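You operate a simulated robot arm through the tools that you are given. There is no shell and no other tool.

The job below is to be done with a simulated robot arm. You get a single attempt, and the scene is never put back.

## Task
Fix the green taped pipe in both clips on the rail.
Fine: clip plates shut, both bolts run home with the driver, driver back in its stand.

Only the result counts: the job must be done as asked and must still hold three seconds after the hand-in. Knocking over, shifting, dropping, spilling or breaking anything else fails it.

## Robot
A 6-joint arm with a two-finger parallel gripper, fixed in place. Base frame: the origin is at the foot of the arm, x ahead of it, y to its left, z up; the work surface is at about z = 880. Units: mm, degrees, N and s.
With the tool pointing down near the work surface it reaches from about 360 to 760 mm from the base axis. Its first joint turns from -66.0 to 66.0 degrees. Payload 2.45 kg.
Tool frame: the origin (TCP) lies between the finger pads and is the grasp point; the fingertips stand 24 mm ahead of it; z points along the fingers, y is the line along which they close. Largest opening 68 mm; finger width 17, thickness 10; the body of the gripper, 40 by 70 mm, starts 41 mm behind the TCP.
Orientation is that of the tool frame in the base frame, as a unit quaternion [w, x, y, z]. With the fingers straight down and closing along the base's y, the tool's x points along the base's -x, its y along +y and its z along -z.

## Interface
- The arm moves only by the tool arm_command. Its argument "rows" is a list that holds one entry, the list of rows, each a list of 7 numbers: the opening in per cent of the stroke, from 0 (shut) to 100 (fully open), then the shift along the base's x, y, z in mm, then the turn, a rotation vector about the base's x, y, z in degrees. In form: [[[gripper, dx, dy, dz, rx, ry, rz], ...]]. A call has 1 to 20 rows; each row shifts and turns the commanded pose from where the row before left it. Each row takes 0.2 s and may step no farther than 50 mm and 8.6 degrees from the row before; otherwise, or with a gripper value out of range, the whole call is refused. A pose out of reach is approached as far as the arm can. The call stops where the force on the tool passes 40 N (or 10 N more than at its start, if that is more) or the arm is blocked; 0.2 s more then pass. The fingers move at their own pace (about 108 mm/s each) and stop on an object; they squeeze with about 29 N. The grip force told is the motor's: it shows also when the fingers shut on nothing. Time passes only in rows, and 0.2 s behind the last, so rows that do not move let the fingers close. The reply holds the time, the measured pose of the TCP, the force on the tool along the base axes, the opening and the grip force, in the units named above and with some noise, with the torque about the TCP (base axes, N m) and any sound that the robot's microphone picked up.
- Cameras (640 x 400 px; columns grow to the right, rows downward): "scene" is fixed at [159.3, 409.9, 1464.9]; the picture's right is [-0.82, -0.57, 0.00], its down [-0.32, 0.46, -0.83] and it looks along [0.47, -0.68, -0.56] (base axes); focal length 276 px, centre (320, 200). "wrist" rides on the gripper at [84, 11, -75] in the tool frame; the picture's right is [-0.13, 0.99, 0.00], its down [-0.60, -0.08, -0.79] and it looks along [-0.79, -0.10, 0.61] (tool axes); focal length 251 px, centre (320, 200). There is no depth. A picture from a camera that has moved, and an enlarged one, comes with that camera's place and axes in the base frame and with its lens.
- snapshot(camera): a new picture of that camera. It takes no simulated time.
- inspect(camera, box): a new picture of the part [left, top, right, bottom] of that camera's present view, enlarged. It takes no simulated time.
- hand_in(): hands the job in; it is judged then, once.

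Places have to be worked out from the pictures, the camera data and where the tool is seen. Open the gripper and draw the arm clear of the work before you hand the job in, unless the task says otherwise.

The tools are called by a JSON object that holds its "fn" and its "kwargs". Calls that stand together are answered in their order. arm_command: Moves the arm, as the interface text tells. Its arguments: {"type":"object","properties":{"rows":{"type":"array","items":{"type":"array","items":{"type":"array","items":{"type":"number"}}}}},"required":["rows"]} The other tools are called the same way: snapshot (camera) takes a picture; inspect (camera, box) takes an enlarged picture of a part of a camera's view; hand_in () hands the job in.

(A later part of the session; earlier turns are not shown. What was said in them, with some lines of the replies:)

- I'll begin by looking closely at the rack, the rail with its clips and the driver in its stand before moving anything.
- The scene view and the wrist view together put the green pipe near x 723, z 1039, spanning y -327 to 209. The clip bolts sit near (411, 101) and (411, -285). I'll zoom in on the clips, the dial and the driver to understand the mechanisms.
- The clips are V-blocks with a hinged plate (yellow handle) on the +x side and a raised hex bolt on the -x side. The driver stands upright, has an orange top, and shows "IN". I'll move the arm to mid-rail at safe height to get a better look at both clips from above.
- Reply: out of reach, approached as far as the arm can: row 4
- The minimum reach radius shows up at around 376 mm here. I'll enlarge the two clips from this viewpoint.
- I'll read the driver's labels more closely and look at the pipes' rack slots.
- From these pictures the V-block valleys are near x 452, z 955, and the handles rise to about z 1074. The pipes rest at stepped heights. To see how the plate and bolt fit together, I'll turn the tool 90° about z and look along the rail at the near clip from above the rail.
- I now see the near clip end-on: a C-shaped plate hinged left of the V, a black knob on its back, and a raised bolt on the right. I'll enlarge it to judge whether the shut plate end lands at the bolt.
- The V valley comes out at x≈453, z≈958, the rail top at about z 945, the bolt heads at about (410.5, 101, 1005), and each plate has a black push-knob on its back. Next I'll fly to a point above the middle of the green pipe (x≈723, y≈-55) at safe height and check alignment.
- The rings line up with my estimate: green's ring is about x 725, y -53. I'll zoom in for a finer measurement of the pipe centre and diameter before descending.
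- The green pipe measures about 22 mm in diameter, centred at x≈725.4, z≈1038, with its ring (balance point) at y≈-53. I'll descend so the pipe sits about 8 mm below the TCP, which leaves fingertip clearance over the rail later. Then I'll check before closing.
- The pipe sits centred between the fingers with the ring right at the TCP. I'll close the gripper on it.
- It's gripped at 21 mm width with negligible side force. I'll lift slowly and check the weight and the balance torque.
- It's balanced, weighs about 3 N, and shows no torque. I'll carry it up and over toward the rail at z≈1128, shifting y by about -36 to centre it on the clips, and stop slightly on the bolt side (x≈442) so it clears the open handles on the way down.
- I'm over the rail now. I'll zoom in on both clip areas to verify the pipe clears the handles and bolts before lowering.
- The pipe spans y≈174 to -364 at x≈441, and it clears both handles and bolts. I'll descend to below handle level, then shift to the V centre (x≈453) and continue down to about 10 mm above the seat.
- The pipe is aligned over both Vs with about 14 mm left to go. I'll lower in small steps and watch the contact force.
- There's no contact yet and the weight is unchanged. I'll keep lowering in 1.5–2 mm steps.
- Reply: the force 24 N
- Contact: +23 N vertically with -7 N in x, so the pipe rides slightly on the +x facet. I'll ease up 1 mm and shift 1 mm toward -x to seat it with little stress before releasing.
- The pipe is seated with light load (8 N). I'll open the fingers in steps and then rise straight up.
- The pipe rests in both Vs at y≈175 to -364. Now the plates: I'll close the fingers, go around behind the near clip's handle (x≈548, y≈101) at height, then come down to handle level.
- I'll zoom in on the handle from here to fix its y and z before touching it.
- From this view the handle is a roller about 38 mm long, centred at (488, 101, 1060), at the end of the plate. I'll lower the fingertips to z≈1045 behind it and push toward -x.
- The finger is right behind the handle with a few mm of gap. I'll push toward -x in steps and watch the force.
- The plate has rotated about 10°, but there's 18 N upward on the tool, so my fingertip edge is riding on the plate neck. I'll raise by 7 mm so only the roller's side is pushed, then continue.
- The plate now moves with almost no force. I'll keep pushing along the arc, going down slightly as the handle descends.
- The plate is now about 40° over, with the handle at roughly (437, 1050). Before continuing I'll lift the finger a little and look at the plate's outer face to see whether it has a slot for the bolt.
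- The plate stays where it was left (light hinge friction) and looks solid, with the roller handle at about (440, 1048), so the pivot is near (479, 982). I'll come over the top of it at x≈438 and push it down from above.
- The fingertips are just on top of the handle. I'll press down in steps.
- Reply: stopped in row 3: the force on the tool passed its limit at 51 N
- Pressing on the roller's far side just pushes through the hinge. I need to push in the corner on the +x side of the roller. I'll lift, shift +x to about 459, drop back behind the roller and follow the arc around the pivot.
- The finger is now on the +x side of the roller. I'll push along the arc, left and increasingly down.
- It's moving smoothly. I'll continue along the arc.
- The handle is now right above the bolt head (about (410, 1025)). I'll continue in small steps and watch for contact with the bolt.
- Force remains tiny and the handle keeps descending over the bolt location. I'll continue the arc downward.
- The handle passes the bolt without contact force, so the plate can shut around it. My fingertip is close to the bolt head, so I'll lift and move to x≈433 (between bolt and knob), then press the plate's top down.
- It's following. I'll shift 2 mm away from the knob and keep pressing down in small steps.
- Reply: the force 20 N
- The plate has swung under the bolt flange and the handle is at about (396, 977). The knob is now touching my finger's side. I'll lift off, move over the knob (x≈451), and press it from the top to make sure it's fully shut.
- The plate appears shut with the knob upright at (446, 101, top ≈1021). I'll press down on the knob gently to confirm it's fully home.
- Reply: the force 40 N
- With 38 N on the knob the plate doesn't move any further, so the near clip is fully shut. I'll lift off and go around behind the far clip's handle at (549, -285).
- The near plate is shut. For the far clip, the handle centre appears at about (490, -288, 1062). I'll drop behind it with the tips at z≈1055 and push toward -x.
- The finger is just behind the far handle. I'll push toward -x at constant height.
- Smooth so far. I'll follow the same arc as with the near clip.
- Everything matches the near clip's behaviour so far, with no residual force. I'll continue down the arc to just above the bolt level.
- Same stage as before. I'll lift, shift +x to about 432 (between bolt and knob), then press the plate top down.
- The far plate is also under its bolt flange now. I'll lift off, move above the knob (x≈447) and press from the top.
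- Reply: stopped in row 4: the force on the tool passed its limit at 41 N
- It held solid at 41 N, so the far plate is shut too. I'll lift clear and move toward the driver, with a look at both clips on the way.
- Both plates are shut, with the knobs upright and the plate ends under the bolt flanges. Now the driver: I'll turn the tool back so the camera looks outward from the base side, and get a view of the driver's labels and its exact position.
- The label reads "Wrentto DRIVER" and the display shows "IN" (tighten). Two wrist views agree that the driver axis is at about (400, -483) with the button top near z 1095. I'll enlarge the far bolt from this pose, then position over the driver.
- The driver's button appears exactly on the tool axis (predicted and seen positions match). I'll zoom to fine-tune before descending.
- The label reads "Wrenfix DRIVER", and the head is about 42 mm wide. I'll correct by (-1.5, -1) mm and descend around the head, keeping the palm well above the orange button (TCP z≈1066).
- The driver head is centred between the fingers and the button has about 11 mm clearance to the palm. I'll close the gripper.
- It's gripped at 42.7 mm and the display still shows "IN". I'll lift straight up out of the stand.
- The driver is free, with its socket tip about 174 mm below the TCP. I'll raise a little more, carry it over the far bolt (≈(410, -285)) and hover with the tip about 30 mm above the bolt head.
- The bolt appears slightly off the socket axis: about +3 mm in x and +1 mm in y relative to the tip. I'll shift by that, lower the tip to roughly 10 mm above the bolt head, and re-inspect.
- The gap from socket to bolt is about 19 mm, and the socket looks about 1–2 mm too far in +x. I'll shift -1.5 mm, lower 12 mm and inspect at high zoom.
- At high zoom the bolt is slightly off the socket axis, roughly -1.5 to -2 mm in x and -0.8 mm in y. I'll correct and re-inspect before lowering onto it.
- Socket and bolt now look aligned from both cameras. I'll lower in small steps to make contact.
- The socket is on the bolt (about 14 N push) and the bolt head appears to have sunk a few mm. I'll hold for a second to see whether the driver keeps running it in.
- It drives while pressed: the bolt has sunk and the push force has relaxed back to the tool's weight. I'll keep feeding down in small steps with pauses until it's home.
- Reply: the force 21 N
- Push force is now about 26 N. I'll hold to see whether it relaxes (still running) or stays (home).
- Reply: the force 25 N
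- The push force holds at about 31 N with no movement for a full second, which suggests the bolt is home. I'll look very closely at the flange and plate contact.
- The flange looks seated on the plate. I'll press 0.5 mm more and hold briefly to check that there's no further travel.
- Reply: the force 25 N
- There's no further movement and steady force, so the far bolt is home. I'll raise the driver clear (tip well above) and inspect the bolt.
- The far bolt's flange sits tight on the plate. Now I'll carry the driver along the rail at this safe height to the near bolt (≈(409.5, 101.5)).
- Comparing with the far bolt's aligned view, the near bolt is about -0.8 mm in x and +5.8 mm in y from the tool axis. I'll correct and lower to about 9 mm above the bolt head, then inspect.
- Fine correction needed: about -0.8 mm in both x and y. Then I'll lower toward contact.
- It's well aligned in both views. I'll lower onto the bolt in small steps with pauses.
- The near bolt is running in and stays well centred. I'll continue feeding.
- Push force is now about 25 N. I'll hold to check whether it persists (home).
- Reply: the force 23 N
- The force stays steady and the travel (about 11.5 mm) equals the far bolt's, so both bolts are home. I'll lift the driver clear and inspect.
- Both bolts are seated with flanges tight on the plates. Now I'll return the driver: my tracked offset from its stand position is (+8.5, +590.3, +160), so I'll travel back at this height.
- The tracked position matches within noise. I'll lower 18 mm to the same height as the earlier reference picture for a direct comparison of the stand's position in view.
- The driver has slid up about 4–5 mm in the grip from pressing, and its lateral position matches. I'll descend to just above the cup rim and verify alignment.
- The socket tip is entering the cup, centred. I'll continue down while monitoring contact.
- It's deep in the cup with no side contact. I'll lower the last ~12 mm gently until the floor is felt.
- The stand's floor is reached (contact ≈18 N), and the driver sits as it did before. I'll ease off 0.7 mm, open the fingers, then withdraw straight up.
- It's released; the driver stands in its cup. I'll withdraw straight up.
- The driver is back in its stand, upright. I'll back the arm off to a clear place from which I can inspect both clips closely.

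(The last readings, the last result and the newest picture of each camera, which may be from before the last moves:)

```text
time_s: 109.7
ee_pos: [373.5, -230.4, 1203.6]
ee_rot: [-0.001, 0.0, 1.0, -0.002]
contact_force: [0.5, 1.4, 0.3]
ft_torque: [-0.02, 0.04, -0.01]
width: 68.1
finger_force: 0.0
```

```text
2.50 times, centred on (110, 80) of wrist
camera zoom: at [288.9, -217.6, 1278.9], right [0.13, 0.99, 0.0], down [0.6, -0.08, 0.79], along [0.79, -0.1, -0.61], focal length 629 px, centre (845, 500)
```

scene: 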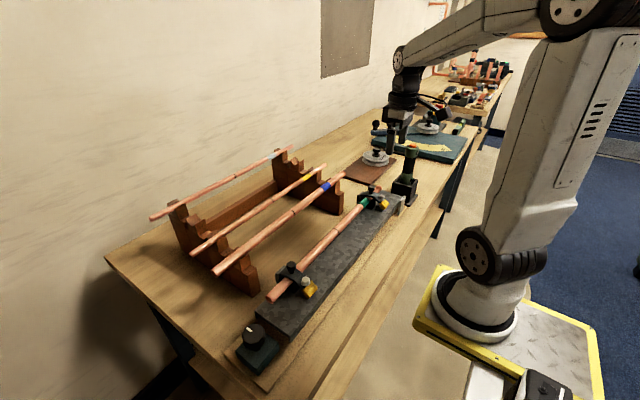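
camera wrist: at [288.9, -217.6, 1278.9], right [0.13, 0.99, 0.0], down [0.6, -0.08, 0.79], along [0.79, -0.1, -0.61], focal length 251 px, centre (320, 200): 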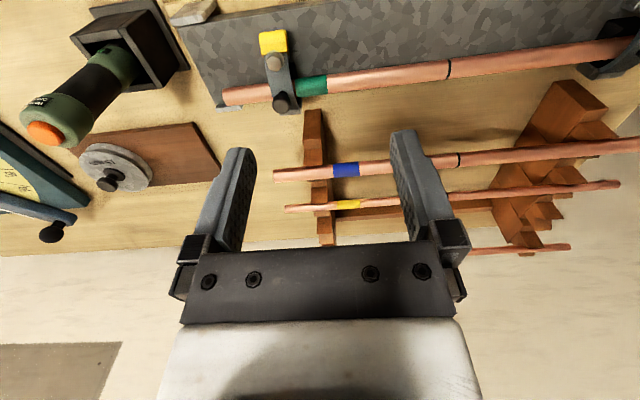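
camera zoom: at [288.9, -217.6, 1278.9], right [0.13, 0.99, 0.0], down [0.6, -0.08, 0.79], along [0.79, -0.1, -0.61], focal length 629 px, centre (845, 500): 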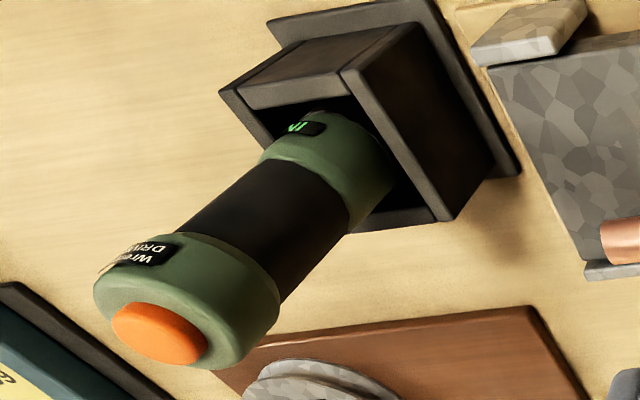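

Both clips look good: plates shut, bolt flanges tight on the plates, and the pipe seated in both. The driver is standing in its cup at the same height as at the start (button z≈1092), and nothing else has moved. I'll raise the arm clear with the gripper open.

{"fn": "arm_command", "kwargs": {"rows": [[[100, 0, 0, 30, 0, 0, 0], [100, -5, -8, 30, 0, 0, 0], [100, -8, -10, 25, 0, 0, 0], [100, -5, -10, 5, 0, 0, 0], [100, 0, 0, 0, 0, 0, 0], [100, 0, 0, 0, 0, 0, 0]]]}}

{"fn": "snapshot", "kwargs": {"camera": "scene"}}

{"fn": "snapshot", "kwargs": {"camera": "wrist"}}

{"fn": "inspect", "kwargs": {"camera": "scene", "box": [220, 130, 440, 380]}}

```text
time_s: 111.1
ee_pos: [355.5, -260.2, 1294.4]
ee_rot: [-0.001, 0.0, 1.0, -0.001]
contact_force: [-0.7, -1.0, 0.4]
ft_torque: [0.04, 0.02, -0.03]
width: 68.2
finger_force: 0.1
```

```text
taken
```

scene: 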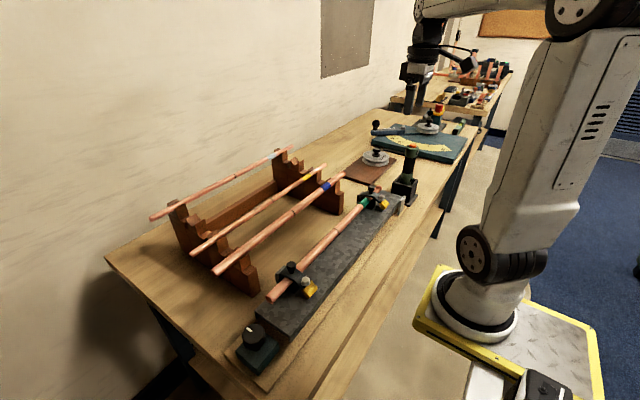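

```text
taken
camera wrist: at [272.0, -248.3, 1370.0], right [0.13, 0.99, 0.0], down [0.6, -0.08, 0.79], along [0.79, -0.1, -0.61], focal length 251 px, centre (320, 200)
```

wrist: 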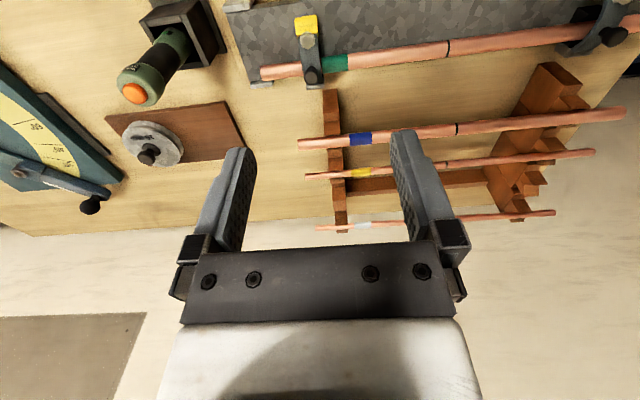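

```text
1.60 times, centred on (330, 255) of scene
camera zoom: at [159.3, 409.9, 1464.9], right [-0.82, -0.57, 0.0], down [-0.32, 0.46, -0.83], along [0.47, -0.68, -0.56], focal length 442 px, centre (304, 112)
```

zoom: 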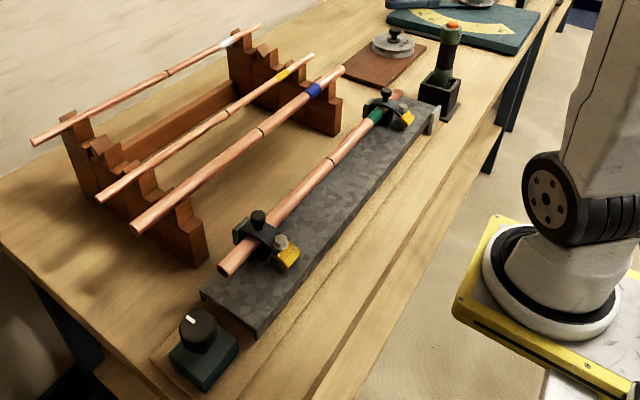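

The final view shows the green pipe in both clips, plates shut, bolts home, driver in its stand, and everything else in place. The arm is clear with the gripper open, so I'm handing in.

{"fn": "hand_in", "kwargs": {}}

```text
The job is handed in.
```

I fixed the green taped pipe in both clips and handed the job in. The handing-in reply only confirmed receipt, so I don't know how it was judged.

- **Pipe:** it sits in both V-blocks on the rail, with its middle within a few mm of halfway between the two clips.
- **Plates:** both are shut. Neither moved further when I pressed its knob with about 40 N.
- **Bolts:** I ran both in with the driver, about 11.5 mm of travel each. They stopped moving under 25–31 N held for about two seconds, and the flanges look tight on the plates. The robot's microphone reported no sound, so I judged "home" by travel and force alone.
- **Driver:** it is back upright in its stand, within 2 mm of its original height.

In the final pictures the other pipes, the rack and the other items on the bench look as they did at the start. The arm is raised clear with the gripper open.
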